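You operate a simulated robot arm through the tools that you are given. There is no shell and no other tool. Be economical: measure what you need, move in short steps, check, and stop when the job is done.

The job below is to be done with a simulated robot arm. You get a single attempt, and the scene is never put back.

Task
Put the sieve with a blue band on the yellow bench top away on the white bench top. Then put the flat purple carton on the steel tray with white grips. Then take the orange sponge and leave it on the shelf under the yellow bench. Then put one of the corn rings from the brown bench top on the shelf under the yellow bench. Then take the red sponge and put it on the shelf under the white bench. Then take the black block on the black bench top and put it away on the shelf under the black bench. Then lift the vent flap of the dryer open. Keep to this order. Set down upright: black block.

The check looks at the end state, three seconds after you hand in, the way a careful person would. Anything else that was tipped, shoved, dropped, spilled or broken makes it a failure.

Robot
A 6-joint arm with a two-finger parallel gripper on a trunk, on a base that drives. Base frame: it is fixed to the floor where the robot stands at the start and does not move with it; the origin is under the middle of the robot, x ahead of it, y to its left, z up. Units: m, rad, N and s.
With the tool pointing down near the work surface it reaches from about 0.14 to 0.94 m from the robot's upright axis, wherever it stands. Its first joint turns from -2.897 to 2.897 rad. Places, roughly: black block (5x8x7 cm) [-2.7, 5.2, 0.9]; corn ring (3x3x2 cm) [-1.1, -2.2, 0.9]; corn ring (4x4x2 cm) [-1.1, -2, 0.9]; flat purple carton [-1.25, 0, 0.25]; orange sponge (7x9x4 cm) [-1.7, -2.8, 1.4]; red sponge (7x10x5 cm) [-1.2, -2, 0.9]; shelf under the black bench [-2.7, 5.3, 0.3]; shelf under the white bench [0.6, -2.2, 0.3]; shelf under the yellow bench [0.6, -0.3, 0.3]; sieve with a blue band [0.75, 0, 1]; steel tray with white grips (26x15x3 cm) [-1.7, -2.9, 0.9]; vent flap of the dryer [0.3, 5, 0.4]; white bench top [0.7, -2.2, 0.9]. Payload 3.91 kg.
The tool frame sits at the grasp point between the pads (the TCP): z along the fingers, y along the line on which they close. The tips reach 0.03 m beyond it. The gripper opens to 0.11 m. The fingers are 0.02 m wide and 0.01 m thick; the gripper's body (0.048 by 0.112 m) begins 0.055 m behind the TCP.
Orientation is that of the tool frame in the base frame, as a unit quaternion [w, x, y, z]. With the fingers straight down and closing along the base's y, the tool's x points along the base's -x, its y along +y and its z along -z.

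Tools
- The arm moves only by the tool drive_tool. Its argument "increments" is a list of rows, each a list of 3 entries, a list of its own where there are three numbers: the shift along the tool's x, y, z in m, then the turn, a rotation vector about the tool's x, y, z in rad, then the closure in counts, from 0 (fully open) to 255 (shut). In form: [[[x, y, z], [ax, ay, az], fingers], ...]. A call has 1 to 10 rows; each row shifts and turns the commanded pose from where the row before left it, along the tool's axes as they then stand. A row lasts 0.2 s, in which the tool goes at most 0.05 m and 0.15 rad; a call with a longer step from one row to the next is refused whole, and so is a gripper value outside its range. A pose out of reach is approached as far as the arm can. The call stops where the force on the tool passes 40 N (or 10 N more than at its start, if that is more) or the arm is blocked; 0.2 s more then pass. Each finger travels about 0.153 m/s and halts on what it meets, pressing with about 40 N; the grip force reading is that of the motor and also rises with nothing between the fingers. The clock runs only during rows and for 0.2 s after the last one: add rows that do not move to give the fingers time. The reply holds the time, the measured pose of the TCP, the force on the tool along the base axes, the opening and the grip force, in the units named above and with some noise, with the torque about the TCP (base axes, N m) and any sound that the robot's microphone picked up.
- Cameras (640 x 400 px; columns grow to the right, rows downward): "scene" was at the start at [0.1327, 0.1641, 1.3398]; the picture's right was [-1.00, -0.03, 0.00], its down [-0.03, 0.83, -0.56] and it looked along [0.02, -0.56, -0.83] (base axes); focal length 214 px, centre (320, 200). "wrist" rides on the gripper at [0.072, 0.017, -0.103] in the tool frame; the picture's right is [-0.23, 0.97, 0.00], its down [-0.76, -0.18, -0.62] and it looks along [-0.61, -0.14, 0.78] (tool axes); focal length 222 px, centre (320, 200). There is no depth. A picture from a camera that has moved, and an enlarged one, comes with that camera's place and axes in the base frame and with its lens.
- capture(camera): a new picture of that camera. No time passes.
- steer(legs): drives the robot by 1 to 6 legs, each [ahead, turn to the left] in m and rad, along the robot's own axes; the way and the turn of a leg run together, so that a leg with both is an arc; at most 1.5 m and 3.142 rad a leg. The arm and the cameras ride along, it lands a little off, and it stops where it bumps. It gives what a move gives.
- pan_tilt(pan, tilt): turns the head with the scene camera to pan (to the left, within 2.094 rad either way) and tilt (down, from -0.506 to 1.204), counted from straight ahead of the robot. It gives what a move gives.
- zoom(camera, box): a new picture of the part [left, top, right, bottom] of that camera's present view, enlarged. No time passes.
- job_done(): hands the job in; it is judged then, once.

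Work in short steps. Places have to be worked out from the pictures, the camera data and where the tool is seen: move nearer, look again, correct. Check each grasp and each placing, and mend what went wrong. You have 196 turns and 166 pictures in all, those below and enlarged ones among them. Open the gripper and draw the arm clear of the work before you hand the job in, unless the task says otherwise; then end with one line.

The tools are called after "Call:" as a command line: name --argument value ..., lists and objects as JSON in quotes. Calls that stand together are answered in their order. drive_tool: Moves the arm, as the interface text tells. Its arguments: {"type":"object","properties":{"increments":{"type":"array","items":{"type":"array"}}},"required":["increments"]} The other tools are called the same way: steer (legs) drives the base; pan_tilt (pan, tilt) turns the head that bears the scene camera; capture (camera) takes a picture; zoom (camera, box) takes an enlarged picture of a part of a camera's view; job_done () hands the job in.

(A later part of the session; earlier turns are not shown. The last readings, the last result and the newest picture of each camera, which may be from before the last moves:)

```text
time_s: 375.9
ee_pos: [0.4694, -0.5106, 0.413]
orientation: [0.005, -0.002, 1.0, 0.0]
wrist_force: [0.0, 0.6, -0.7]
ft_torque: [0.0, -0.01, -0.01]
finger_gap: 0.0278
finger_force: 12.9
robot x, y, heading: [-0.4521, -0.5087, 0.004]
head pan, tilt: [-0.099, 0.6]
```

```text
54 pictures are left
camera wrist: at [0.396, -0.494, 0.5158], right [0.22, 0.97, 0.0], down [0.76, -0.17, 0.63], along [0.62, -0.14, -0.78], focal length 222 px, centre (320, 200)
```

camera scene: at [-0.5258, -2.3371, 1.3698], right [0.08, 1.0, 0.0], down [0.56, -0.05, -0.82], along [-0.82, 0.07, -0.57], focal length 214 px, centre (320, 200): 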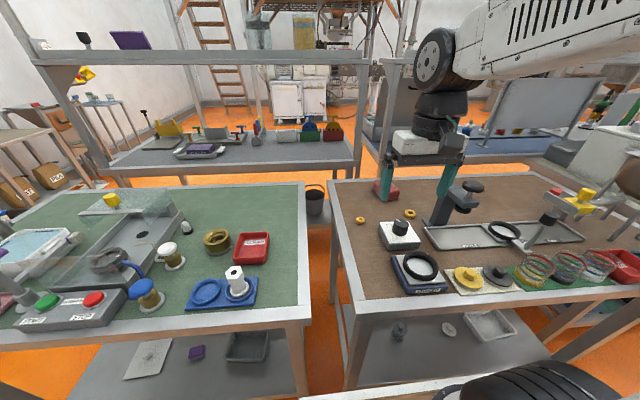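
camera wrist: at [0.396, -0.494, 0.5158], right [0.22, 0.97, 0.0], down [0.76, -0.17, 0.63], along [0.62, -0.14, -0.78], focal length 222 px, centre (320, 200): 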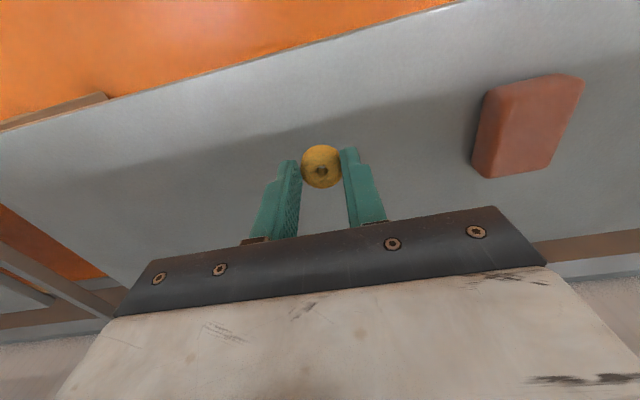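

Over the shelf with the sponge safely aside. I lower the ring to just above the shelf.

Call:
drive_tool --increments '[[[0.003, 0, 0.03], [0, 0, 0], 198], [[0.003, 0, 0.03], [0, 0, 0], 198], [[0.003, 0, 0.028], [0, 0, 0], 198], [[0, 0, 0], [0, 0, 0], 198]]'

Call:
drive_tool --increments '[[[0, 0, 0.004], [0, 0, 0], 198], [[0, 0, 0], [0, 0, 0], 198]]'

Call:
drive_tool --increments '[[[0, 0, 0.002], [0, 0, 0], 198], [[0, 0, 0], [0, 0, 0], 198]]'

```text
time_s: 376.9
ee_pos: [0.4613, -0.5106, 0.3254]
orientation: [0.005, -0.002, 1.0, -0.001]
wrist_force: [-0.4, -0.7, -0.8]
ft_torque: [-0.01, -0.03, -0.01]
finger_gap: 0.0278
finger_force: 12.1
robot x, y, heading: [-0.4518, -0.5077, 0.005]
head pan, tilt: [-0.099, 0.6]
```

```text
time_s: 377.5
ee_pos: [0.4619, -0.5096, 0.3208]
orientation: [0.005, -0.002, 1.0, -0.001]
wrist_force: [-1.9, -0.2, 8.5]
ft_torque: [-0.03, 0.03, 0.0]
finger_gap: 0.0278
finger_force: 12.2
robot x, y, heading: [-0.4505, -0.5078, 0.003]
head pan, tilt: [-0.099, 0.6]
```

```text
time_s: 378.1
ee_pos: [0.4631, -0.5095, 0.3193]
orientation: [0.006, -0.001, 1.0, -0.001]
wrist_force: [0.9, 0.4, 11.6]
ft_torque: [-0.04, -0.12, -0.03]
finger_gap: 0.0279
finger_force: 12.3
robot x, y, heading: [-0.4519, -0.5083, 0.006]
head pan, tilt: [-0.099, 0.6]
```

Contact. I release, rise and look.

Call:
drive_tool --increments '[[[0, 0, -0.001], [0, 0, 0], 160], [[0, 0, 0], [0, 0, 0], 120], [[0, 0, 0], [0, 0, 0], 120], [[0, 0, -0.03], [0, 0, 0], 120], [[0, 0, -0.04], [0, 0, 0], 120], [[0, 0, 0], [0, 0, 0], 120]]'

Call:
capture --camera "wrist"

```text
time_s: 379.5
ee_pos: [0.4604, -0.5098, 0.3894]
orientation: [0.005, -0.001, 1.0, -0.002]
wrist_force: [0.2, -0.3, 0.8]
ft_torque: [-0.04, 0.02, 0.0]
finger_gap: 0.0582
finger_force: 0.2
robot x, y, heading: [-0.4486, -0.5079, -0.001]
head pan, tilt: [-0.099, 0.6]
```

```text
53 pictures are left
camera wrist: at [0.3863, -0.4944, 0.4933], right [0.22, 0.97, 0.0], down [0.76, -0.17, 0.63], along [0.62, -0.14, -0.78], focal length 222 px, centre (320, 200)
```

wrist: 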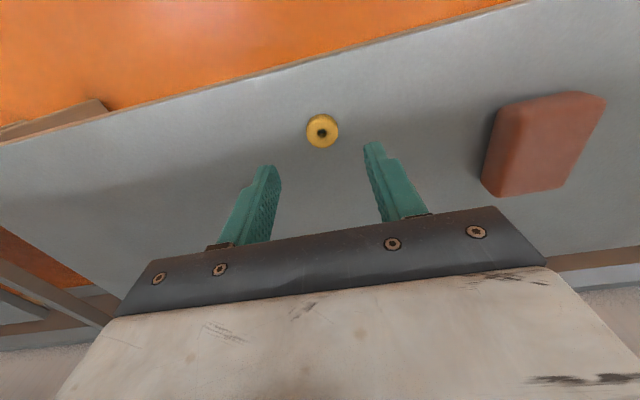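

The ring rests on the shelf. I back the tool out, rise, and drive to the brown bench for the red sponge.

Call:
drive_tool --increments '[[[0.04, 0, 0], [0, 0, 0], 60], [[0.04, 0, 0], [0, 0, 0], 60], [[0.04, 0, 0], [0, 0, 0], 0], [[0.04, 0, 0], [0, 0, 0], 0], [[0.04, 0, 0], [0, 0, 0], 0], [[0.03, 0, -0.02], [0, 0, 0], 0], [[0, 0, -0.049], [0, 0, 0], 0], [[0, 0, -0.049], [0, 0, 0], 0], [[0, 0, -0.049], [0, 0, 0], 0], [[0, 0, -0.049], [0, 0, 0], 0]]'

Call:
drive_tool --increments '[[[0, 0, -0.049], [0, 0, 0], 0], [[0, 0, -0.049], [0, 0, 0], 0], [[0, 0, -0.049], [0, 0, 0], 0], [[0, 0, -0.049], [0, 0, 0], 0], [[0, 0, -0.049], [0, 0, 0], 0], [[0, 0, -0.049], [0, 0, 0], 0], [[0, 0, -0.049], [0, 0, 0], 0], [[0, 0, -0.049], [0, 0, 0], 0], [[0, 0, -0.049], [0, 0, 0], 0], [[0.04, 0, -0.025], [0, 0, 0], 0]]'

Call:
drive_tool --increments '[[[0.03, 0, -0.03], [0, 0, 0], 0], [[0.02, 0, -0.03], [0, 0, 0], 0]]'

Call:
steer --legs '[[0.13, 0], [0, -1.571], [1.5, 0], [0.02, 0], [0, -1.571]]'

Call:
capture --camera "wrist"

Call:
capture --camera "scene"

```text
time_s: 381.7
ee_pos: [0.2275, -0.5091, 0.603]
orientation: [0.004, -0.001, 1.0, -0.001]
wrist_force: [0.3, 0.2, -0.1]
ft_torque: [0.02, -0.02, 0.0]
finger_gap: 0.11
finger_force: 0.1
robot x, y, heading: [-0.4518, -0.5096, 0.004]
head pan, tilt: [-0.099, 0.6]
```

```text
time_s: 383.9
ee_pos: [0.1833, -0.5095, 1.0698]
orientation: [0.004, -0.001, 1.0, 0.0]
wrist_force: [0.4, -0.3, -0.5]
ft_torque: [-0.03, 0.02, 0.0]
finger_gap: 0.1101
finger_force: 0.1
robot x, y, heading: [-0.4506, -0.5091, -0.001]
head pan, tilt: [-0.099, 0.6]
```

```text
time_s: 384.5
ee_pos: [0.1342, -0.5094, 1.1285]
orientation: [0.005, -0.001, 1.0, -0.001]
wrist_force: [0.0, -0.4, 0.0]
ft_torque: [-0.03, 0.0, 0.01]
finger_gap: 0.1101
finger_force: 0.1
robot x, y, heading: [-0.4462, -0.5126, 0.005]
head pan, tilt: [-0.099, 0.6]
```

```text
time_s: 400.8
ee_pos: [-0.9066, -2.0158, 1.1284]
orientation: [0.0, 1.0, 0.0, -0.005]
wrist_force: [0.7, 1.5, 0.9]
ft_torque: [0.03, -0.02, 0.05]
finger_gap: 0.1102
finger_force: 0.1
robot x, y, heading: [-0.3237, -2.0168, -3.139]
head pan, tilt: [-0.099, 0.6]
```

```text
52 pictures are left
camera wrist: at [-0.833, -2.0332, 1.2321], right [-0.23, -0.97, 0.0], down [-0.76, 0.18, 0.63], along [-0.62, 0.14, -0.78], focal length 222 px, centre (320, 200)
```

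wrist: 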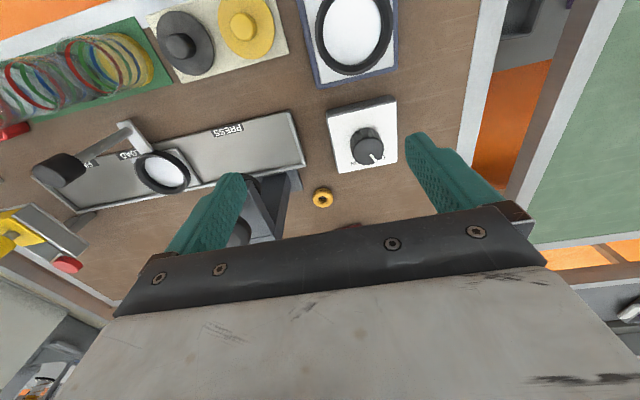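

```text
51 pictures are left
camera scene: at [-0.5409, -2.2421, 1.3699], right [0.1, 1.0, 0.0], down [0.56, -0.06, -0.83], along [-0.82, 0.08, -0.56], focal length 214 px, centre (320, 200)
```

scene: 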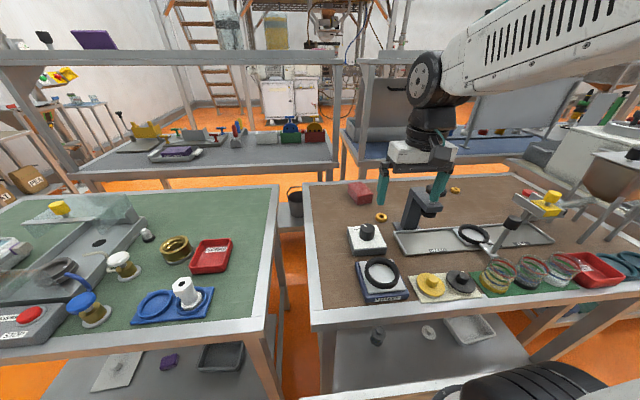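

The sponge is at about (-1.21, -2.02). I move the tool forward above the area and look down at it.

Call:
drive_tool --increments '[[[-0.04, 0.002, 0], [0, 0, 0], 0], [[-0.04, 0.002, 0], [0, 0, 0], 0], [[-0.04, 0.002, 0], [0, 0, 0], 0], [[-0.04, 0.002, 0], [0, 0, 0], 0], [[-0.04, 0, 0], [0, 0, 0], 0], [[-0.04, 0, 0.01], [0, 0, 0], 0], [[-0.03, 0, 0.02], [0, 0, 0], 0]]'

Call:
capture --camera "wrist"

```text
time_s: 402.4
ee_pos: [-1.1756, -2.0223, 1.1009]
orientation: [-0.001, 1.0, 0.001, -0.005]
wrist_force: [0.3, -0.4, 1.0]
ft_torque: [-0.02, 0.0, 0.0]
finger_gap: 0.1099
finger_force: 0.1
robot x, y, heading: [-0.3229, -2.0133, -3.145]
head pan, tilt: [-0.099, 0.6]
```

```text
50 pictures are left
camera wrist: at [-1.103, -2.0409, 1.2041], right [-0.23, -0.97, 0.0], down [-0.76, 0.18, 0.63], along [-0.62, 0.14, -0.78], focal length 222 px, centre (320, 200)
```

wrist: 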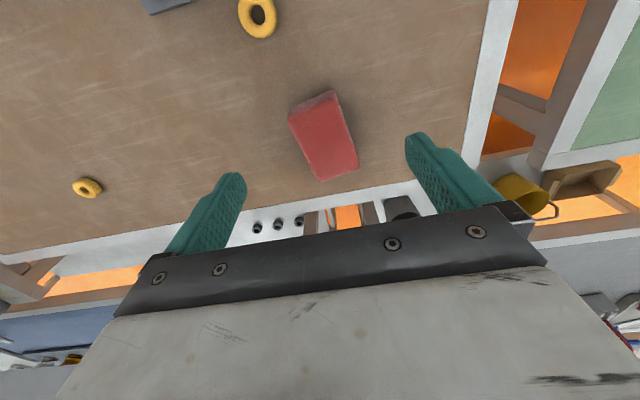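

The sponge is centred at (-1.22, -2.022), turned about 7°. I align, descend and grip it.

Call:
drive_tool --increments '[[[-0.022, 0, 0.02], [0, 0, -0.065], 0], [[-0.022, 0, 0.02], [0, 0, -0.065], 0], [[0, 0, 0.04], [0, 0, 0], 0], [[0, 0, 0.04], [0, 0, 0], 0], [[0, 0, 0.036], [0, 0, 0], 0], [[0, 0, 0], [0, 0, 0], 80], [[0, 0, 0], [0, 0, 0], 160], [[0, 0, 0], [0, 0, 0], 255], [[0, 0, 0], [0, 0, 0], 255]]'

Call:
capture --camera "wrist"

```text
time_s: 404.4
ee_pos: [-1.2225, -2.0253, 0.9459]
orientation: [-0.001, 0.998, 0.066, -0.005]
wrist_force: [-0.9, -0.6, 0.9]
ft_torque: [-0.07, 0.05, 0.01]
finger_gap: 0.0634
finger_force: 40.3
robot x, y, heading: [-0.324, -2.0128, -3.145]
head pan, tilt: [-0.099, 0.6]
```

```text
49 pictures are left
camera wrist: at [-1.1468, -2.0339, 1.0489], right [-0.1, -1.0, 0.0], down [-0.77, 0.08, 0.63], along [-0.63, 0.06, -0.78], focal length 222 px, centre (320, 200)
```

wrist: 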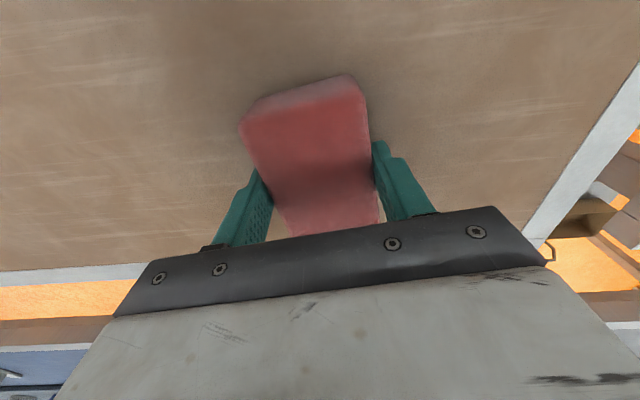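

Gripped. I lift, draw in, and turn round to face the white bench.

Call:
drive_tool --increments '[[[0, 0, -0.045], [0, 0, 0], 255], [[0, 0, -0.045], [0, 0, 0], 255], [[0, 0, -0.045], [0, 0, 0], 255], [[0.04, 0, -0.025], [0, 0, 0], 255], [[0.045, 0, -0.02], [0, 0, 0], 255], [[0.045, 0, 0], [0, 0, 0], 255], [[0.045, 0, 0], [0, 0, 0], 255], [[0.045, 0, 0], [0, 0, 0], 255], [[0.045, 0, 0], [0, 0, 0], 255], [[0.045, 0, 0], [0, 0, 0], 255]]'

Call:
steer --legs '[[0, 1.571], [0, 1.575], [-0.13, 0]]'

Call:
pan_tilt --pan -0.1 --tilt 0.75

Call:
capture --camera "scene"

```text
time_s: 406.6
ee_pos: [-0.9132, -1.9854, 1.1229]
orientation: [-0.002, 0.998, 0.065, -0.005]
wrist_force: [-0.8, -0.3, 0.2]
ft_torque: [0.0, -0.05, -0.01]
finger_gap: 0.0632
finger_force: 39.7
robot x, y, heading: [-0.3236, -2.0153, -3.145]
head pan, tilt: [-0.099, 0.6]
```

```text
time_s: 415.6
ee_pos: [0.1499, -2.0425, 1.1255]
orientation: [0.006, -0.067, 0.998, -0.001]
wrist_force: [0.5, 0.5, -0.7]
ft_torque: [-0.03, -0.01, 0.0]
finger_gap: 0.0628
finger_force: 40.5
robot x, y, heading: [-0.4404, -2.0103, 0.001]
head pan, tilt: [-0.099, 0.6]
stopped in leg 3: the robot was blocked; the commanded pose is now the measured one
```

```text
time_s: 416.3
ee_pos: [0.149, -2.0432, 1.125]
orientation: [0.006, -0.067, 0.998, -0.002]
wrist_force: [0.7, 0.3, -0.4]
ft_torque: [0.01, 0.03, 0.03]
finger_gap: 0.0627
finger_force: 40.1
robot x, y, heading: [-0.4391, -2.0162, 0.001]
head pan, tilt: [-0.099, 0.75]
```

```text
48 pictures are left
camera scene: at [-0.2286, -1.7854, 1.3571], right [-0.1, -1.0, 0.0], down [-0.68, 0.06, -0.73], along [0.73, -0.07, -0.68], focal length 214 px, centre (320, 200)
```

scene: 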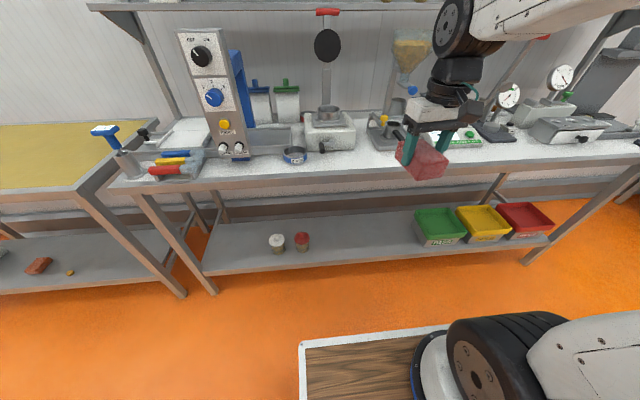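

Shelf free between the jars (y≈-1.8) and the bins (y≈-2.43). I pull forward 2 cm off the contact behind, and descend in front of the bench.

Call:
steer --legs '[[0.02, 0]]'

Call:
drive_tool --increments '[[[-0.025, 0, 0], [0, 0, 0], 255], [[-0.025, 0, 0], [0, 0, 0], 255], [[0, 0, 0.048], [0, 0, 0], 255], [[0, 0, 0.048], [0, 0, 0], 255], [[0, 0, 0.048], [0, 0, 0], 255], [[0, 0, 0.048], [0, 0, 0], 255], [[0, 0, 0.048], [0, 0, 0], 255], [[0, 0, 0.048], [0, 0, 0], 255], [[0, 0, 0.048], [0, 0, 0], 255], [[0, 0, 0.048], [0, 0, 0], 255]]'

Call:
drive_tool --increments '[[[0, 0, 0.048], [0, 0, 0], 255], [[0, 0, 0.048], [0, 0, 0], 255], [[0, 0, 0.048], [0, 0, 0], 255], [[0, 0, 0.048], [0, 0, 0], 255], [[0, 0, 0.048], [0, 0, 0], 255], [[0, 0, 0.048], [0, 0, 0], 255], [[0, 0, 0.04], [0, 0, 0], 255]]'

Call:
drive_tool --increments '[[[-0.04, 0, 0], [0, 0, 0], 255], [[-0.04, 0, 0], [0, 0, 0], 255], [[-0.04, 0, 0], [0, 0, 0], 255], [[-0.04, 0, 0], [0, 0, 0], 255], [[-0.04, 0, 0], [0, 0, 0], 255], [[-0.04, 0, 0], [0, 0, 0], 255], [[0, 0, 0], [0, 0, 0], 255]]'

Call:
capture --camera "scene"

```text
time_s: 417.1
ee_pos: [0.1686, -2.0435, 1.1248]
orientation: [0.007, -0.066, 0.998, -0.002]
wrist_force: [-1.3, 0.5, -0.1]
ft_torque: [0.0, 0.02, -0.03]
finger_gap: 0.0628
finger_force: 39.9
robot x, y, heading: [-0.4183, -2.015, 0.003]
head pan, tilt: [-0.099, 0.75]
```

```text
time_s: 419.3
ee_pos: [0.2234, -2.0366, 0.7417]
orientation: [0.007, -0.068, 0.998, -0.001]
wrist_force: [0.0, 1.2, 0.3]
ft_torque: [0.02, -0.02, 0.0]
finger_gap: 0.0629
finger_force: 39.8
robot x, y, heading: [-0.4228, -2.0148, 0.003]
head pan, tilt: [-0.099, 0.75]
```

```text
time_s: 420.9
ee_pos: [0.2279, -2.0372, 0.4119]
orientation: [0.005, -0.068, 0.998, -0.002]
wrist_force: [0.3, -0.9, -0.3]
ft_torque: [-0.02, 0.0, 0.01]
finger_gap: 0.0628
finger_force: 40.0
robot x, y, heading: [-0.4241, -2.0169, 0.005]
head pan, tilt: [-0.099, 0.75]
```

```text
time_s: 422.5
ee_pos: [0.4529, -2.0071, 0.4195]
orientation: [0.003, -0.065, 0.998, -0.001]
wrist_force: [0.2, -0.4, -0.2]
ft_torque: [0.0, -0.01, -0.03]
finger_gap: 0.0629
finger_force: 40.1
robot x, y, heading: [-0.4217, -2.0149, -0.002]
head pan, tilt: [-0.099, 0.75]
```

```text
47 pictures are left
camera scene: at [-0.2211, -1.7878, 1.3597], right [-0.1, -1.0, 0.0], down [-0.67, 0.07, -0.74], along [0.73, -0.07, -0.68], focal length 214 px, centre (320, 200)
```

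scene: 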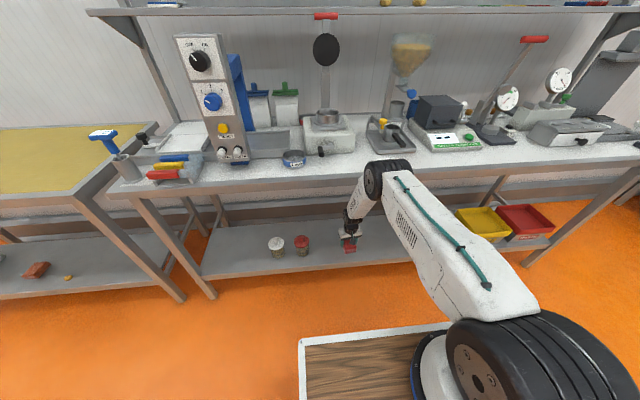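

The elbow seems very close to the bench edge (the camera tilted slightly). I pull back 2 cm while lowering, which drops the elbow.

Call:
drive_tool --increments '[[[0.025, 0, 0.01], [0, 0, 0], 255], [[0, 0, 0.03], [0, 0, 0], 255], [[0, 0, 0.02], [0, 0, 0], 255], [[0, 0, 0], [0, 0, 0], 255]]'

Call:
zoom --camera "scene" --box '[270, 120, 470, 270]'

```text
time_s: 423.5
ee_pos: [0.4436, -2.0076, 0.3561]
orientation: [0.007, -0.067, 0.998, -0.001]
wrist_force: [-0.4, 0.0, -0.8]
ft_torque: [-0.01, 0.01, -0.01]
finger_gap: 0.063
finger_force: 40.4
robot x, y, heading: [-0.4175, -2.011, 0.007]
head pan, tilt: [-0.099, 0.75]
```

```text
2.67 times, centred on (370, 195) of scene
camera zoom: at [-0.2082, -1.7853, 1.357], right [-0.09, -1.0, 0.0], down [-0.68, 0.06, -0.73], along [0.73, -0.07, -0.68], focal length 572 px, centre (187, 213)
```

zoom: 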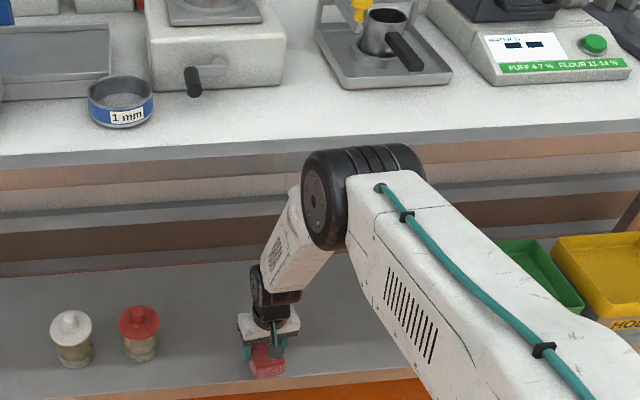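

All fine, and the sieve is undisturbed. I move 4.5 cm deeper at this lower height, then lower.

Call:
drive_tool --increments '[[[-0.025, 0, 0.006], [0, 0, 0], 255], [[-0.02, 0, 0.008], [0, 0, 0], 255], [[0, 0, 0.008], [0, 0, 0], 255], [[0, 0, 0], [0, 0, 0], 255]]'

Call:
zoom --camera "scene" --box '[270, 120, 470, 270]'

```text
time_s: 424.5
ee_pos: [0.4871, -2.0022, 0.3338]
orientation: [0.006, -0.068, 0.998, -0.001]
wrist_force: [-0.1, 0.2, -0.1]
ft_torque: [0.0, -0.02, -0.01]
finger_gap: 0.0628
finger_force: 39.9
robot x, y, heading: [-0.4201, -2.0127, 0.003]
head pan, tilt: [-0.099, 0.75]
```

```text
2.67 times, centred on (370, 195) of scene
camera zoom: at [-0.2084, -1.7854, 1.357], right [-0.1, -1.0, 0.0], down [-0.68, 0.06, -0.73], along [0.73, -0.07, -0.68], focal length 572 px, centre (187, 213)
```

zoom: 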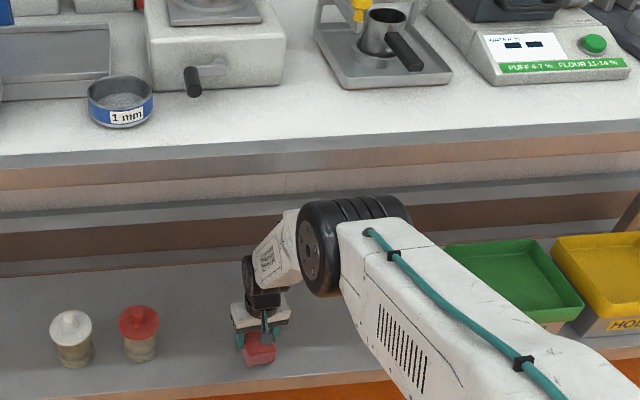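

Good, elbow is well below the bench top now. Small steps down to contact.

Call:
drive_tool --increments '[[[0, 0, 0.005], [0, 0, 0], 255], [[0, 0, 0.003], [0, 0, 0], 255], [[0, 0, 0], [0, 0, 0], 255]]'

Call:
drive_tool --increments '[[[0, 0, 0.003], [0, 0, 0], 255], [[0, 0, 0], [0, 0, 0], 255]]'

Call:
drive_tool --increments '[[[0, 0, 0.003], [0, 0, 0], 255], [[0, 0, 0], [0, 0, 0], 255]]'

```text
time_s: 425.3
ee_pos: [0.486, -2.002, 0.327]
orientation: [0.006, -0.067, 0.998, -0.001]
wrist_force: [-0.3, 0.0, -0.3]
ft_torque: [-0.01, 0.01, -0.04]
finger_gap: 0.0626
finger_force: 40.1
robot x, y, heading: [-0.4228, -2.0144, 0.003]
head pan, tilt: [-0.099, 0.75]
```

```text
time_s: 425.9
ee_pos: [0.4868, -2.0015, 0.3253]
orientation: [0.006, -0.067, 0.998, -0.001]
wrist_force: [-9.7, 0.0, 26.5]
ft_torque: [0.34, 0.69, 0.08]
finger_gap: 0.0628
finger_force: 39.9
robot x, y, heading: [-0.4203, -2.016, 0.003]
head pan, tilt: [-0.099, 0.75]
```

```text
time_s: 426.2
ee_pos: [0.4876, -2.0012, 0.3254]
orientation: [0.006, -0.068, 0.998, -0.001]
wrist_force: [-12.3, -0.3, 23.6]
ft_torque: [0.3, 0.27, 0.03]
finger_gap: 0.063
finger_force: 39.9
robot x, y, heading: [-0.4184, -2.0135, 0.004]
head pan, tilt: [-0.099, 0.75]
stopped in row 1: the force on the tool passed its limit at 48 N (the readings are from after the stop); the commanded pose is now the measured one
```

Contact. I release, rise and check.

Call:
drive_tool --increments '[[[0, 0, -0.002], [0, 0, 0], 120], [[0, 0, 0], [0, 0, 0], 30], [[0, 0, 0], [0, 0, 0], 10], [[0, 0, -0.03], [0, 0, 0], 10], [[0.01, 0, -0.03], [0, 0, 0], 10], [[0.03, 0, 0], [0, 0, 0], 10], [[0.03, 0, 0], [0, 0, 0], 10]]'

Call:
capture --camera "wrist"

```text
time_s: 427.9
ee_pos: [0.418, -2.0118, 0.3852]
orientation: [0.006, -0.067, 0.998, -0.001]
wrist_force: [-0.2, 0.4, -0.5]
ft_torque: [-0.02, 0.01, 0.01]
finger_gap: 0.1057
finger_force: 0.0
robot x, y, heading: [-0.4231, -2.0135, 0.005]
head pan, tilt: [-0.099, 0.75]
```

```text
44 pictures are left
camera wrist: at [0.3408, -2.0053, 0.4885], right [0.09, 1.0, 0.0], down [0.77, -0.07, 0.63], along [0.63, -0.06, -0.77], focal length 222 px, centre (320, 200)
```

wrist: 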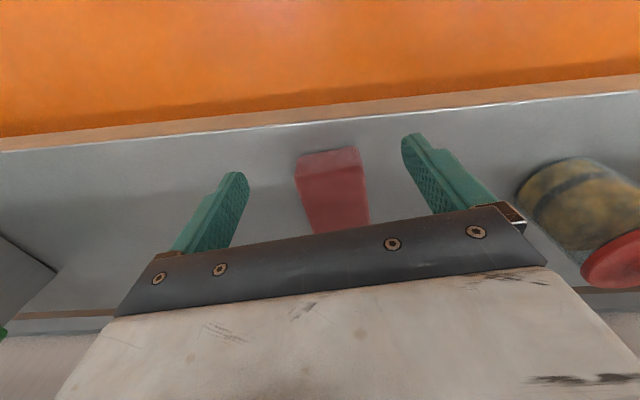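

The red sponge is on the shelf. I withdraw, rise, and drive north up the aisle towards the black bench.

Call:
drive_tool --increments '[[[0.045, 0, 0], [0, 0, 0], 0], [[0.045, 0, 0], [0, 0, 0], 0], [[0.045, 0, 0], [0, 0, 0], 0], [[0.045, 0, 0], [0, 0, 0], 0], [[0.02, 0, -0.045], [0, 0, 0], 0], [[0, 0, -0.049], [0, 0, 0], 0], [[0, 0, -0.049], [0, 0, 0], 0], [[0, 0, -0.049], [0, 0, 0], 0], [[0, 0, -0.049], [0, 0, 0], 0], [[0, 0, -0.049], [0, 0, 0], 0]]'

Call:
drive_tool --increments '[[[0, 0, -0.049], [0, 0, 0], 0], [[0, 0, -0.049], [0, 0, 0], 0], [[0, 0, -0.049], [0, 0, 0], 0], [[0, 0, -0.049], [0, 0, 0], 0], [[0, 0, -0.049], [0, 0, 0], 0], [[0, 0, -0.049], [0, 0, 0], 0], [[0, 0, -0.049], [0, 0, 0], 0], [[0, 0, -0.049], [0, 0, 0], 0], [[0, 0, -0.049], [0, 0, 0], 0], [[0.02, 0, -0.03], [0, 0, 0], 0]]'

Call:
steer --legs '[[0.12, 0], [0, 1.571], [1.5, 0], [1.5, 0], [1.5, 0], [0.5, 0]]'

Call:
pan_tilt --pan 0.5 --tilt 0.3

Call:
capture --camera "scene"

```text
time_s: 430.1
ee_pos: [0.215, -2.0389, 0.6734]
orientation: [0.006, -0.067, 0.998, -0.002]
wrist_force: [-0.2, 0.3, -0.5]
ft_torque: [-0.03, 0.02, -0.01]
finger_gap: 0.1103
finger_force: 0.1
robot x, y, heading: [-0.4208, -2.0143, 0.005]
head pan, tilt: [-0.099, 0.75]
```

```text
time_s: 432.2
ee_pos: [0.1898, -2.0388, 1.1438]
orientation: [0.006, -0.067, 0.998, -0.002]
wrist_force: [0.8, -0.2, 0.0]
ft_torque: [0.0, 0.01, -0.02]
finger_gap: 0.1098
finger_force: 0.1
robot x, y, heading: [-0.4193, -2.0147, 0.001]
head pan, tilt: [-0.099, 0.75]
```

```text
time_s: 460.9
ee_pos: [-0.1544, 3.5864, 1.1423]
orientation: [-0.006, 0.741, -0.672, -0.003]
wrist_force: [0.3, -0.1, 0.1]
ft_torque: [-0.01, -0.02, 0.01]
finger_gap: 0.11
finger_force: 0.0
robot x, y, heading: [-0.2018, 2.9793, 1.544]
head pan, tilt: [-0.099, 0.75]
```

```text
time_s: 461.9
ee_pos: [-0.1534, 3.5857, 1.1427]
orientation: [-0.005, 0.741, -0.672, -0.003]
wrist_force: [0.1, -0.3, 0.2]
ft_torque: [-0.02, 0.01, -0.02]
finger_gap: 0.1099
finger_force: 0.0
robot x, y, heading: [-0.2014, 2.9745, 1.537]
head pan, tilt: [0.499, 0.3]
```

```text
43 pictures are left
camera scene: at [-0.4745, 3.1986, 1.3973], right [0.89, 0.45, 0.0], down [0.13, -0.26, -0.96], along [-0.43, 0.85, -0.3], focal length 214 px, centre (320, 200)
```

scene: 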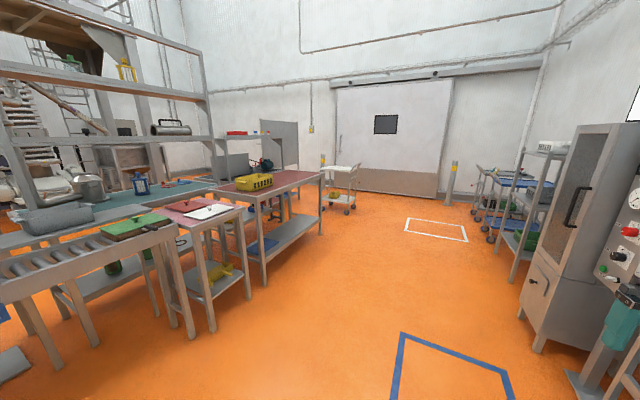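

I zoom towards the predicted position of the black block.

Call:
zoom --camera "scene" --box '[160, 110, 340, 250]'

```text
2.86 times, centred on (250, 180) of scene
camera zoom: at [-0.4745, 3.1986, 1.3973], right [0.89, 0.45, 0.0], down [0.13, -0.26, -0.96], along [-0.43, 0.85, -0.3], focal length 613 px, centre (520, 257)
```

zoom: 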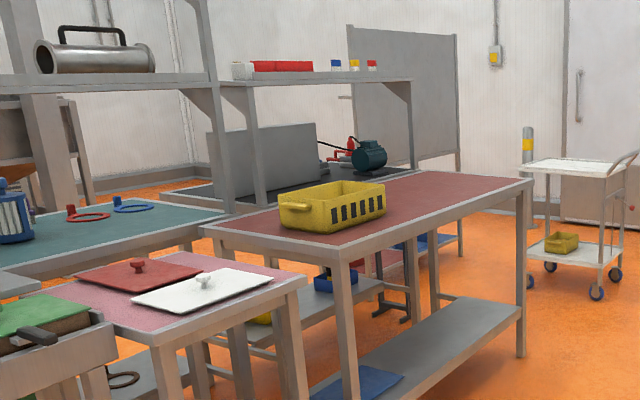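

The black bench lies behind the red one, reached from its far (west) side. I look further left to find a way round.

Call:
pan_tilt --pan 1.4 --tilt 0.2

Call:
capture --camera "scene"

```text
time_s: 463.1
ee_pos: [-0.1543, 3.5866, 1.1437]
orientation: [-0.005, 0.741, -0.672, -0.004]
wrist_force: [0.4, 0.3, 0.0]
ft_torque: [-0.02, 0.0, 0.02]
finger_gap: 0.1101
finger_force: 0.1
robot x, y, heading: [-0.2027, 2.9747, 1.537]
head pan, tilt: [1.4, 0.201]
```

```text
41 pictures are left
camera scene: at [-0.5238, 3.1341, 1.4067], right [0.2, 0.98, 0.0], down [0.2, -0.04, -0.98], along [-0.96, 0.2, -0.2], focal length 214 px, centre (320, 200)
```

scene: 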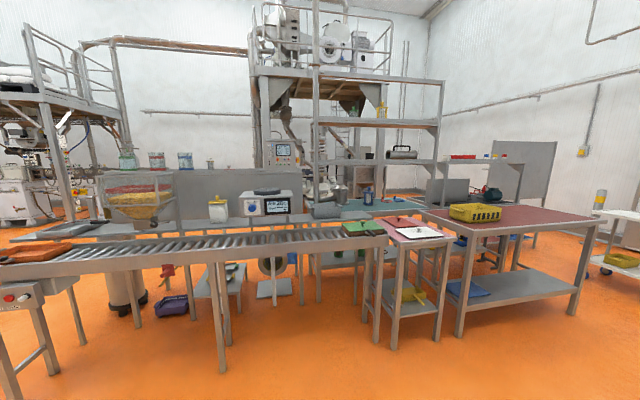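

There is open floor west of the benches. I drive back through the gap at y≈0.93 to x≈-3.6 and face north.

Call:
steer --legs '[[0, 1.571], [0, 1.6], [1.5, 0], [0.54, 0], [0, -1.571]]'

Call:
steer --legs '[[1.5, 0], [1.5, 0], [0.4, 0], [0, -1.571]]'

Call:
pan_tilt --pan -0.2 --tilt 0.35

Call:
capture --camera "scene"

```text
time_s: 484.8
ee_pos: [-0.7336, 0.9451, 1.143]
orientation: [-0.001, 0.996, 0.091, -0.007]
wrist_force: [0.0, 0.4, -0.3]
ft_torque: [0.03, -0.01, 0.02]
finger_gap: 0.1097
finger_force: 0.0
robot x, y, heading: [-0.1225, 0.9493, -3.086]
head pan, tilt: [1.4, 0.201]
```

```text
time_s: 505.1
ee_pos: [-3.5178, 1.3655, 1.1442]
orientation: [-0.005, 0.768, -0.64, -0.003]
wrist_force: [0.6, 0.0, -0.2]
ft_torque: [0.01, -0.02, 0.02]
finger_gap: 0.1101
finger_force: 0.1
robot x, y, heading: [-3.5175, 0.7536, 1.617]
head pan, tilt: [1.4, 0.201]
```

```text
time_s: 506.8
ee_pos: [-3.5179, 1.3644, 1.1439]
orientation: [-0.005, 0.769, -0.639, -0.003]
wrist_force: [0.3, -0.6, 0.6]
ft_torque: [0.0, 0.02, -0.02]
finger_gap: 0.1099
finger_force: 0.1
robot x, y, heading: [-3.5128, 0.7514, 1.631]
head pan, tilt: [-0.201, 0.351]
```

```text
40 pictures are left
camera scene: at [-3.7422, 0.9649, 1.3927], right [0.99, -0.15, 0.0], down [-0.05, -0.34, -0.94], along [0.14, 0.93, -0.34], focal length 214 px, centre (320, 200)
```

scene: 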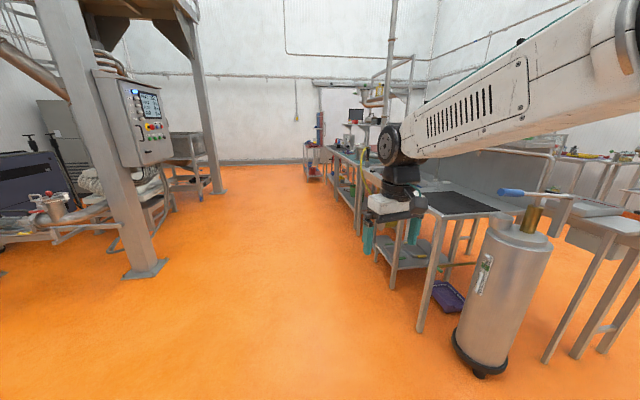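

A wide aisle leads north. I straighten and drive 3.7 m, then look right at the black bench.

Call:
steer --legs '[[0, -0.06], [1.5, 0], [1.5, 0], [0.7, 0]]'

Call:
pan_tilt --pan -0.9 --tilt 0.45

Call:
capture --camera "scene"

```text
time_s: 525.2
ee_pos: [-3.5017, 5.0764, 1.1424]
orientation: [-0.005, 0.755, -0.656, -0.004]
wrist_force: [0.1, 0.0, -0.3]
ft_torque: [0.02, 0.0, 0.0]
finger_gap: 0.11
finger_force: 0.1
robot x, y, heading: [-3.5235, 4.4673, 1.582]
head pan, tilt: [-0.201, 0.351]
```

```text
time_s: 526.3
ee_pos: [-3.5018, 5.0751, 1.1431]
orientation: [-0.005, 0.755, -0.655, -0.004]
wrist_force: [-0.1, -0.3, -0.4]
ft_torque: [-0.02, 0.0, -0.01]
finger_gap: 0.11
finger_force: 0.0
robot x, y, heading: [-3.5224, 4.4689, 1.585]
head pan, tilt: [-0.901, 0.45]
```

```text
39 pictures are left
camera scene: at [-3.6891, 4.6518, 1.3835], right [0.63, -0.78, 0.0], down [-0.34, -0.27, -0.9], along [0.7, 0.57, -0.44], focal length 214 px, centre (320, 200)
```

scene: 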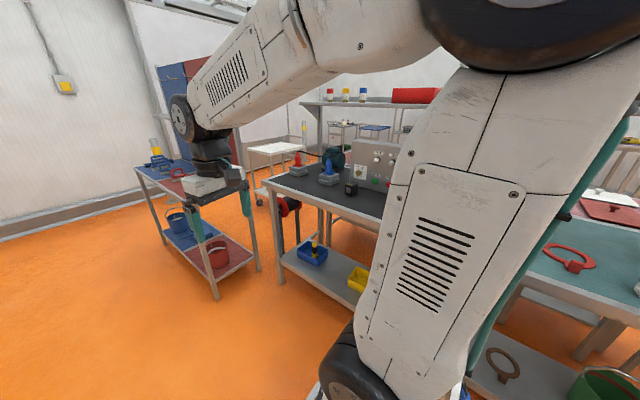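

The block is expected at pixel (355, 183); there is a small dark block there. I zoom in.

Call:
zoom --camera "scene" --box '[260, 130, 400, 320]'

```text
2.11 times, centred on (330, 225) of scene
camera zoom: at [-3.6891, 4.6518, 1.3835], right [0.63, -0.78, 0.0], down [-0.34, -0.27, -0.9], along [0.7, 0.57, -0.44], focal length 452 px, centre (299, 147)
```

zoom: 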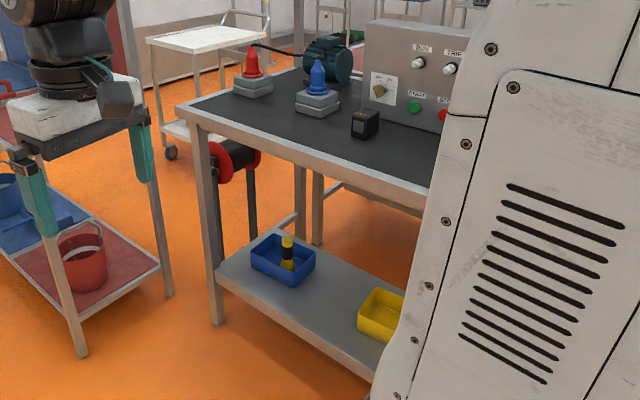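

The block is at about (-2.783, 5.177); the shelf below is free between the blue bin (y≥5.39) and the yellow bin (y≤5.16). I position the robot facing the bench at about (-3.78, 5.12).

Call:
steer --legs '[[0, 0.363], [0.7, 0], [0, -1.948]]'

Call:
pan_tilt --pan -0.1 --tilt 0.6

Call:
capture --camera "scene"

```text
time_s: 535.9
ee_pos: [-3.1673, 5.0816, 1.1444]
orientation: [0.006, -0.061, 0.998, -0.001]
wrist_force: [-0.1, 0.6, -0.6]
ft_torque: [0.04, -0.02, 0.0]
finger_gap: 0.11
finger_force: 0.1
robot x, y, heading: [-3.7769, 5.1121, -0.009]
head pan, tilt: [-0.901, 0.45]
```

```text
time_s: 537.0
ee_pos: [-3.1665, 5.0814, 1.1439]
orientation: [0.007, -0.061, 0.998, -0.001]
wrist_force: [0.0, -0.4, 0.3]
ft_torque: [-0.02, 0.02, 0.01]
finger_gap: 0.1101
finger_force: 0.1
robot x, y, heading: [-3.7772, 5.1142, -0.01]
head pan, tilt: [-0.099, 0.6]
```

```text
37 pictures are left
camera scene: at [-3.5567, 5.3388, 1.3699], right [-0.11, -0.99, 0.0], down [-0.56, 0.06, -0.83], along [0.82, -0.09, -0.56], focal length 214 px, centre (320, 200)
```

scene: 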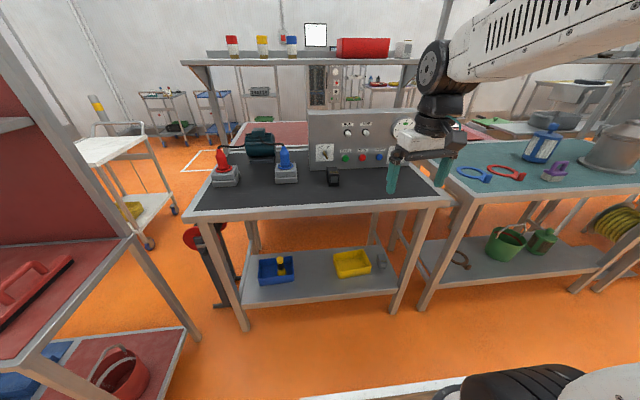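

I zoom in on the block and the shelf gap.

Call:
zoom --camera "scene" --box '[240, 150, 400, 300]'

```text
2.67 times, centred on (320, 225) of scene
camera zoom: at [-3.5567, 5.3388, 1.3699], right [-0.11, -0.99, 0.0], down [-0.56, 0.06, -0.83], along [0.82, -0.09, -0.56], focal length 572 px, centre (320, 133)
```

zoom: 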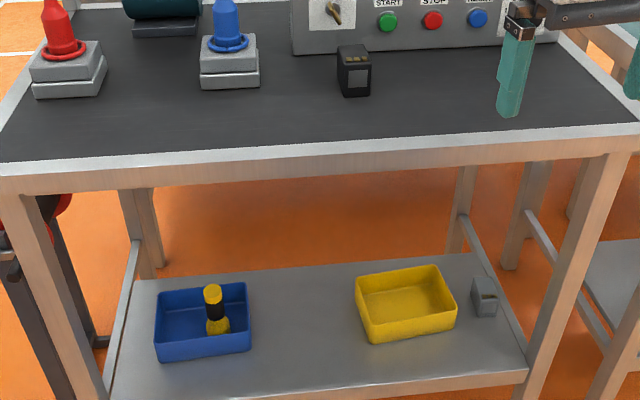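

The block (upright, 5 cm wide along y) is centred at about (-2.75, 5.20). I align the tool and move above it.

Call:
drive_tool --increments '[[[0, 0, 0], [0, 0, 0.122], 0], [[-0.042, 0.0118, 0], [0, 0, 0], 0], [[-0.042, 0.0118, 0], [0, 0, 0], 0], [[-0.042, 0.0118, 0], [0, 0, 0], 0], [[-0.042, 0.0118, 0], [0, 0, 0], 0], [[-0.042, 0.0118, 0], [0, 0, 0], 0], [[-0.042, 0.0118, 0], [0, 0, 0], 0], [[-0.042, 0.0118, 0], [0, 0, 0], 0], [[-0.042, 0.0118, 0], [0, 0, 0], 0], [[-0.042, 0.0118, 0], [0, 0, 0], 0]]'

Call:
capture --camera "wrist"

```text
time_s: 539.2
ee_pos: [-2.7866, 5.1872, 1.1502]
orientation: [0.007, 0.0, 1.0, 0.0]
wrist_force: [0.1, 0.1, 1.0]
ft_torque: [-0.01, -0.02, -0.04]
finger_gap: 0.1101
finger_force: 0.1
robot x, y, heading: [-3.7777, 5.114, -0.008]
head pan, tilt: [-0.099, 0.6]
```

```text
35 pictures are left
camera wrist: at [-2.8626, 5.2033, 1.2522], right [0.23, 0.97, 0.0], down [0.75, -0.18, 0.63], along [0.62, -0.14, -0.77], focal length 222 px, centre (320, 200)
```

wrist: 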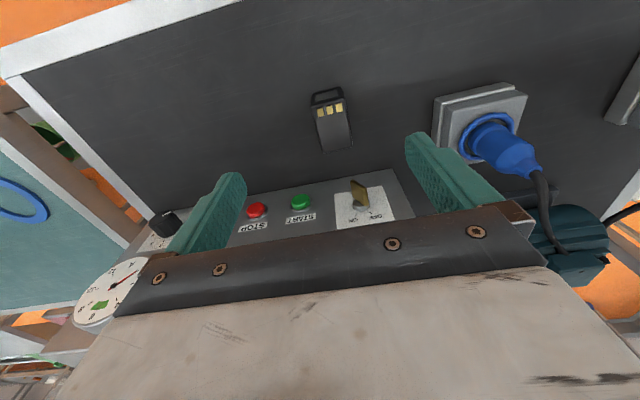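

Aligned with the block. I centre at (-2.753, 5.197) and descend partway.

Call:
drive_tool --increments '[[[-0.034, 0.01, 0], [0, 0, 0], 0], [[0, 0, 0.045], [0, 0, 0], 0], [[0, 0, 0.045], [0, 0, 0], 0], [[0, 0, 0.045], [0, 0, 0], 0], [[0, 0, 0], [0, 0, 0], 0]]'

Call:
capture --camera "wrist"

```text
time_s: 540.4
ee_pos: [-2.7524, 5.1972, 1.0123]
orientation: [0.006, 0.0, 1.0, -0.001]
wrist_force: [0.4, -0.5, 0.0]
ft_torque: [-0.03, 0.02, 0.04]
finger_gap: 0.1102
finger_force: 0.1
robot x, y, heading: [-3.7757, 5.1133, -0.003]
head pan, tilt: [-0.099, 0.6]
```

```text
34 pictures are left
camera wrist: at [-2.8272, 5.2128, 1.1162], right [0.23, 0.97, 0.0], down [0.75, -0.18, 0.63], along [0.62, -0.14, -0.77], focal length 222 px, centre (320, 200)
```

wrist: 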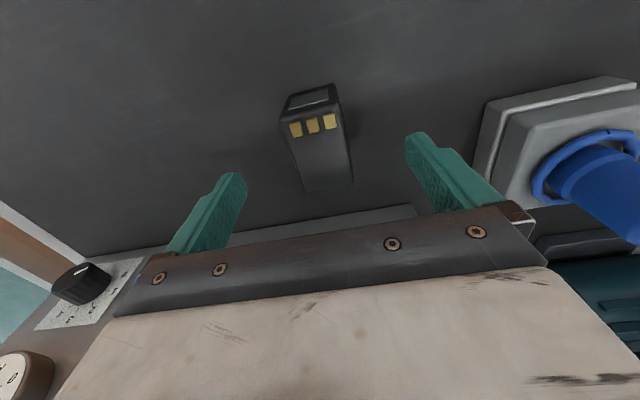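

Well centred. Descend to 0.947 and grip.

Call:
drive_tool --increments '[[[0.003, 0.001, 0.035], [0, 0, 0], 0], [[0, 0, 0.03], [0, 0, 0], 0], [[0, 0, 0], [0, 0, 0], 80], [[0, 0, 0], [0, 0, 0], 160], [[0, 0, 0], [0, 0, 0], 255], [[0, 0, 0], [0, 0, 0], 255]]'

Call:
drive_tool --increments '[[[0, 0, -0.03], [0, 0, 0], 255], [[0, 0, -0.04], [0, 0, 0], 255], [[0, 0, -0.045], [0, 0, 0], 255], [[0, 0, -0.045], [0, 0, 0], 255], [[0, 0, 0], [0, 0, 0], 255]]'

Call:
capture --camera "wrist"

```text
time_s: 541.8
ee_pos: [-2.7558, 5.1989, 0.9485]
orientation: [0.006, -0.001, 1.0, -0.002]
wrist_force: [1.3, 1.0, 0.0]
ft_torque: [0.07, -0.08, -0.02]
finger_gap: 0.0445
finger_force: 39.5
robot x, y, heading: [-3.7777, 5.113, -0.005]
head pan, tilt: [-0.099, 0.6]
```

```text
time_s: 543.0
ee_pos: [-2.7571, 5.1984, 1.1083]
orientation: [0.007, -0.001, 1.0, 0.0]
wrist_force: [0.2, 0.3, -1.7]
ft_torque: [-0.01, 0.04, 0.02]
finger_gap: 0.0446
finger_force: 40.4
robot x, y, heading: [-3.7757, 5.1125, -0.003]
head pan, tilt: [-0.099, 0.6]
```

```text
33 pictures are left
camera wrist: at [-2.8305, 5.215, 1.2113], right [0.23, 0.97, 0.0], down [0.75, -0.18, 0.63], along [0.62, -0.14, -0.77], focal length 222 px, centre (320, 200)
```

wrist: 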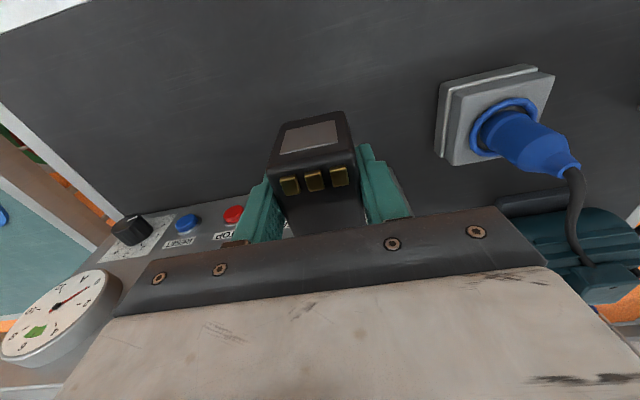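

The block is held firmly. I draw back in front of the bench (moving to y≈5.275), drive 3.5 cm nearer, and descend.

Call:
drive_tool --increments '[[[0.042, 0.0086, 0], [0, 0, 0], 255], [[0.042, 0.0086, 0], [0, 0, 0], 255], [[0.042, 0.0086, 0], [0, 0, 0], 255], [[0.042, 0.0086, 0], [0, 0, 0], 255], [[0.042, 0.0086, 0], [0, 0, 0], 255], [[0.042, 0.0086, 0], [0, 0, 0], 255], [[0.042, 0.0086, 0], [0, 0, 0], 255], [[0.042, 0.0086, 0], [0, 0, 0], 255], [[0.042, 0.0086, 0], [0, 0, 0], 255]]'

Call:
steer --legs '[[0.035, 0]]'

Call:
drive_tool --increments '[[[0, 0, 0.048], [0, 0, 0], 255], [[0, 0, 0.048], [0, 0, 0], 255], [[0, 0, 0.048], [0, 0, 0], 255], [[0, 0, 0.048], [0, 0, 0], 255], [[0, 0, 0.048], [0, 0, 0], 255], [[0, 0, 0.048], [0, 0, 0], 255], [[0, 0, 0.048], [0, 0, 0], 255], [[0, 0, 0.048], [0, 0, 0], 255], [[0, 0, 0.048], [0, 0, 0], 255], [[0, 0, 0.048], [0, 0, 0], 255]]'

Call:
drive_tool --increments '[[[0, 0, 0.048], [0, 0, 0], 255], [[0, 0, 0.048], [0, 0, 0], 255], [[0, 0, 0.048], [0, 0, 0], 255], [[0, 0, 0.048], [0, 0, 0], 255], [[0, 0, 0.02], [0, 0, 0], 255], [[0, 0, 0], [0, 0, 0], 255]]'

Call:
capture --camera "scene"

```text
time_s: 545.0
ee_pos: [-3.137, 5.2754, 1.1032]
orientation: [0.006, 0.0, 1.0, -0.001]
wrist_force: [0.4, -0.3, -2.2]
ft_torque: [-0.01, 0.0, -0.01]
finger_gap: 0.0444
finger_force: 39.5
robot x, y, heading: [-3.776, 5.1168, -0.011]
head pan, tilt: [-0.099, 0.6]
```

```text
time_s: 545.9
ee_pos: [-3.1014, 5.2748, 1.1033]
orientation: [0.006, -0.001, 1.0, 0.0]
wrist_force: [0.6, -0.1, -1.5]
ft_torque: [0.01, 0.03, -0.01]
finger_gap: 0.0448
finger_force: 39.7
robot x, y, heading: [-3.7385, 5.1109, -0.008]
head pan, tilt: [-0.099, 0.6]
```

```text
time_s: 548.0
ee_pos: [-3.0962, 5.276, 0.624]
orientation: [0.007, -0.001, 1.0, -0.001]
wrist_force: [-0.1, 0.7, -1.5]
ft_torque: [-0.01, 0.0, -0.01]
finger_gap: 0.0444
finger_force: 39.8
robot x, y, heading: [-3.7432, 5.1133, -0.008]
head pan, tilt: [-0.099, 0.6]
```

```text
time_s: 549.5
ee_pos: [-3.0957, 5.2704, 0.4596]
orientation: [-0.004, -0.001, 1.0, -0.01]
wrist_force: [0.5, -0.3, -1.3]
ft_torque: [-0.01, 0.02, -0.01]
finger_gap: 0.0448
finger_force: 40.1
out of reach, approached as far as the arm can: row 2, 3, 5
robot x, y, heading: [-3.7457, 5.1131, -0.009]
head pan, tilt: [-0.099, 0.6]
```

```text
32 pictures are left
camera scene: at [-3.5214, 5.3387, 1.3699], right [-0.11, -0.99, 0.0], down [-0.56, 0.06, -0.82], along [0.82, -0.09, -0.57], focal length 214 px, centre (320, 200)
```

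scene: 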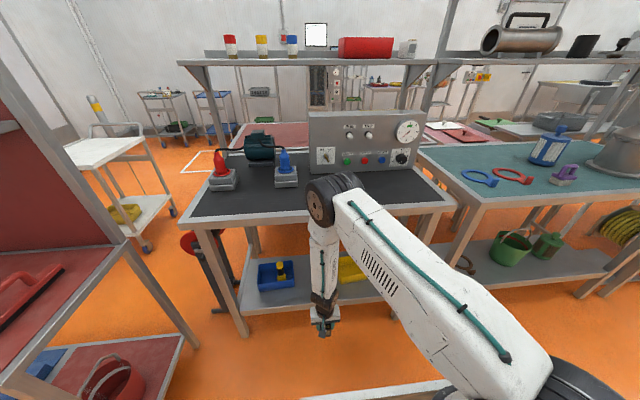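

A small singularity lag; moving forward relieves it. I move forward under the bench in two stages.

Call:
drive_tool --increments '[[[-0.04, 0, 0], [0, 0, 0], 255], [[-0.04, 0, 0], [0, 0, 0], 255], [[-0.04, 0, 0], [0, 0, 0], 255], [[0, 0, 0], [0, 0, 0], 255]]'

Call:
capture --camera "scene"

```text
time_s: 550.5
ee_pos: [-3.0038, 5.2692, 0.4434]
orientation: [0.006, -0.002, 1.0, -0.001]
wrist_force: [0.3, -0.4, -1.4]
ft_torque: [-0.05, 0.03, 0.0]
finger_gap: 0.0446
finger_force: 40.3
out of reach, approached as far as the arm can: row 1, 2
robot x, y, heading: [-3.7418, 5.1117, -0.008]
head pan, tilt: [-0.099, 0.6]
```

```text
31 pictures are left
camera scene: at [-3.5214, 5.3387, 1.3699], right [-0.11, -0.99, 0.0], down [-0.56, 0.06, -0.82], along [0.82, -0.09, -0.57], focal length 214 px, centre (320, 200)
```

scene: 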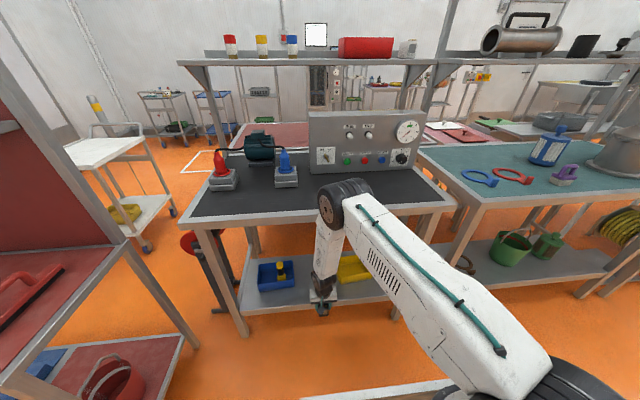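

To keep the elbow clear of the bench edge (as learned before) I lower to z≈0.355 first, then go forward.

Call:
drive_tool --increments '[[[0, 0, 0.03], [0, 0, 0], 255], [[0, 0, 0.032], [0, 0, 0], 255], [[0, 0, 0], [0, 0, 0], 255]]'

Call:
drive_tool --increments '[[[-0.035, 0, 0], [0, 0, 0], 255], [[-0.035, 0, 0], [0, 0, 0], 255], [[-0.035, 0, 0], [0, 0, 0], 255], [[0, 0, 0], [0, 0, 0], 255]]'

Call:
capture --camera "wrist"

Call:
zoom --camera "scene" --box '[230, 160, 430, 330]'

```text
time_s: 551.2
ee_pos: [-3.0038, 5.2696, 0.3804]
orientation: [0.005, -0.001, 1.0, 0.0]
wrist_force: [-0.2, 0.5, -1.2]
ft_torque: [-0.01, 0.02, -0.03]
finger_gap: 0.0448
finger_force: 40.2
robot x, y, heading: [-3.7404, 5.1138, -0.008]
head pan, tilt: [-0.099, 0.6]
```

```text
time_s: 552.2
ee_pos: [-2.8983, 5.2695, 0.3841]
orientation: [0.006, -0.001, 1.0, -0.001]
wrist_force: [1.0, -0.3, -1.5]
ft_torque: [-0.02, 0.01, 0.05]
finger_gap: 0.0446
finger_force: 40.4
robot x, y, heading: [-3.7419, 5.1126, -0.004]
head pan, tilt: [-0.099, 0.6]
```

```text
30 pictures are left
camera wrist: at [-2.9727, 5.2858, 0.4869], right [0.23, 0.97, 0.0], down [0.75, -0.18, 0.63], along [0.62, -0.14, -0.77], focal length 222 px, centre (320, 200)
```

wrist: 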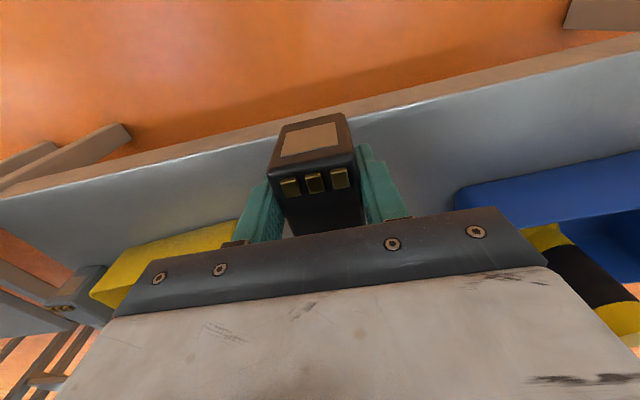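

```text
2.35 times, centred on (330, 245) of scene
camera zoom: at [-3.5214, 5.3387, 1.3699], right [-0.11, -0.99, 0.0], down [-0.56, 0.06, -0.82], along [0.82, -0.09, -0.57], focal length 505 px, centre (296, 94)
```

zoom: 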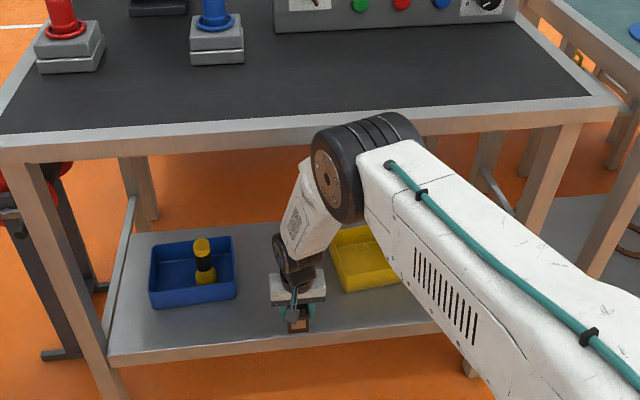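

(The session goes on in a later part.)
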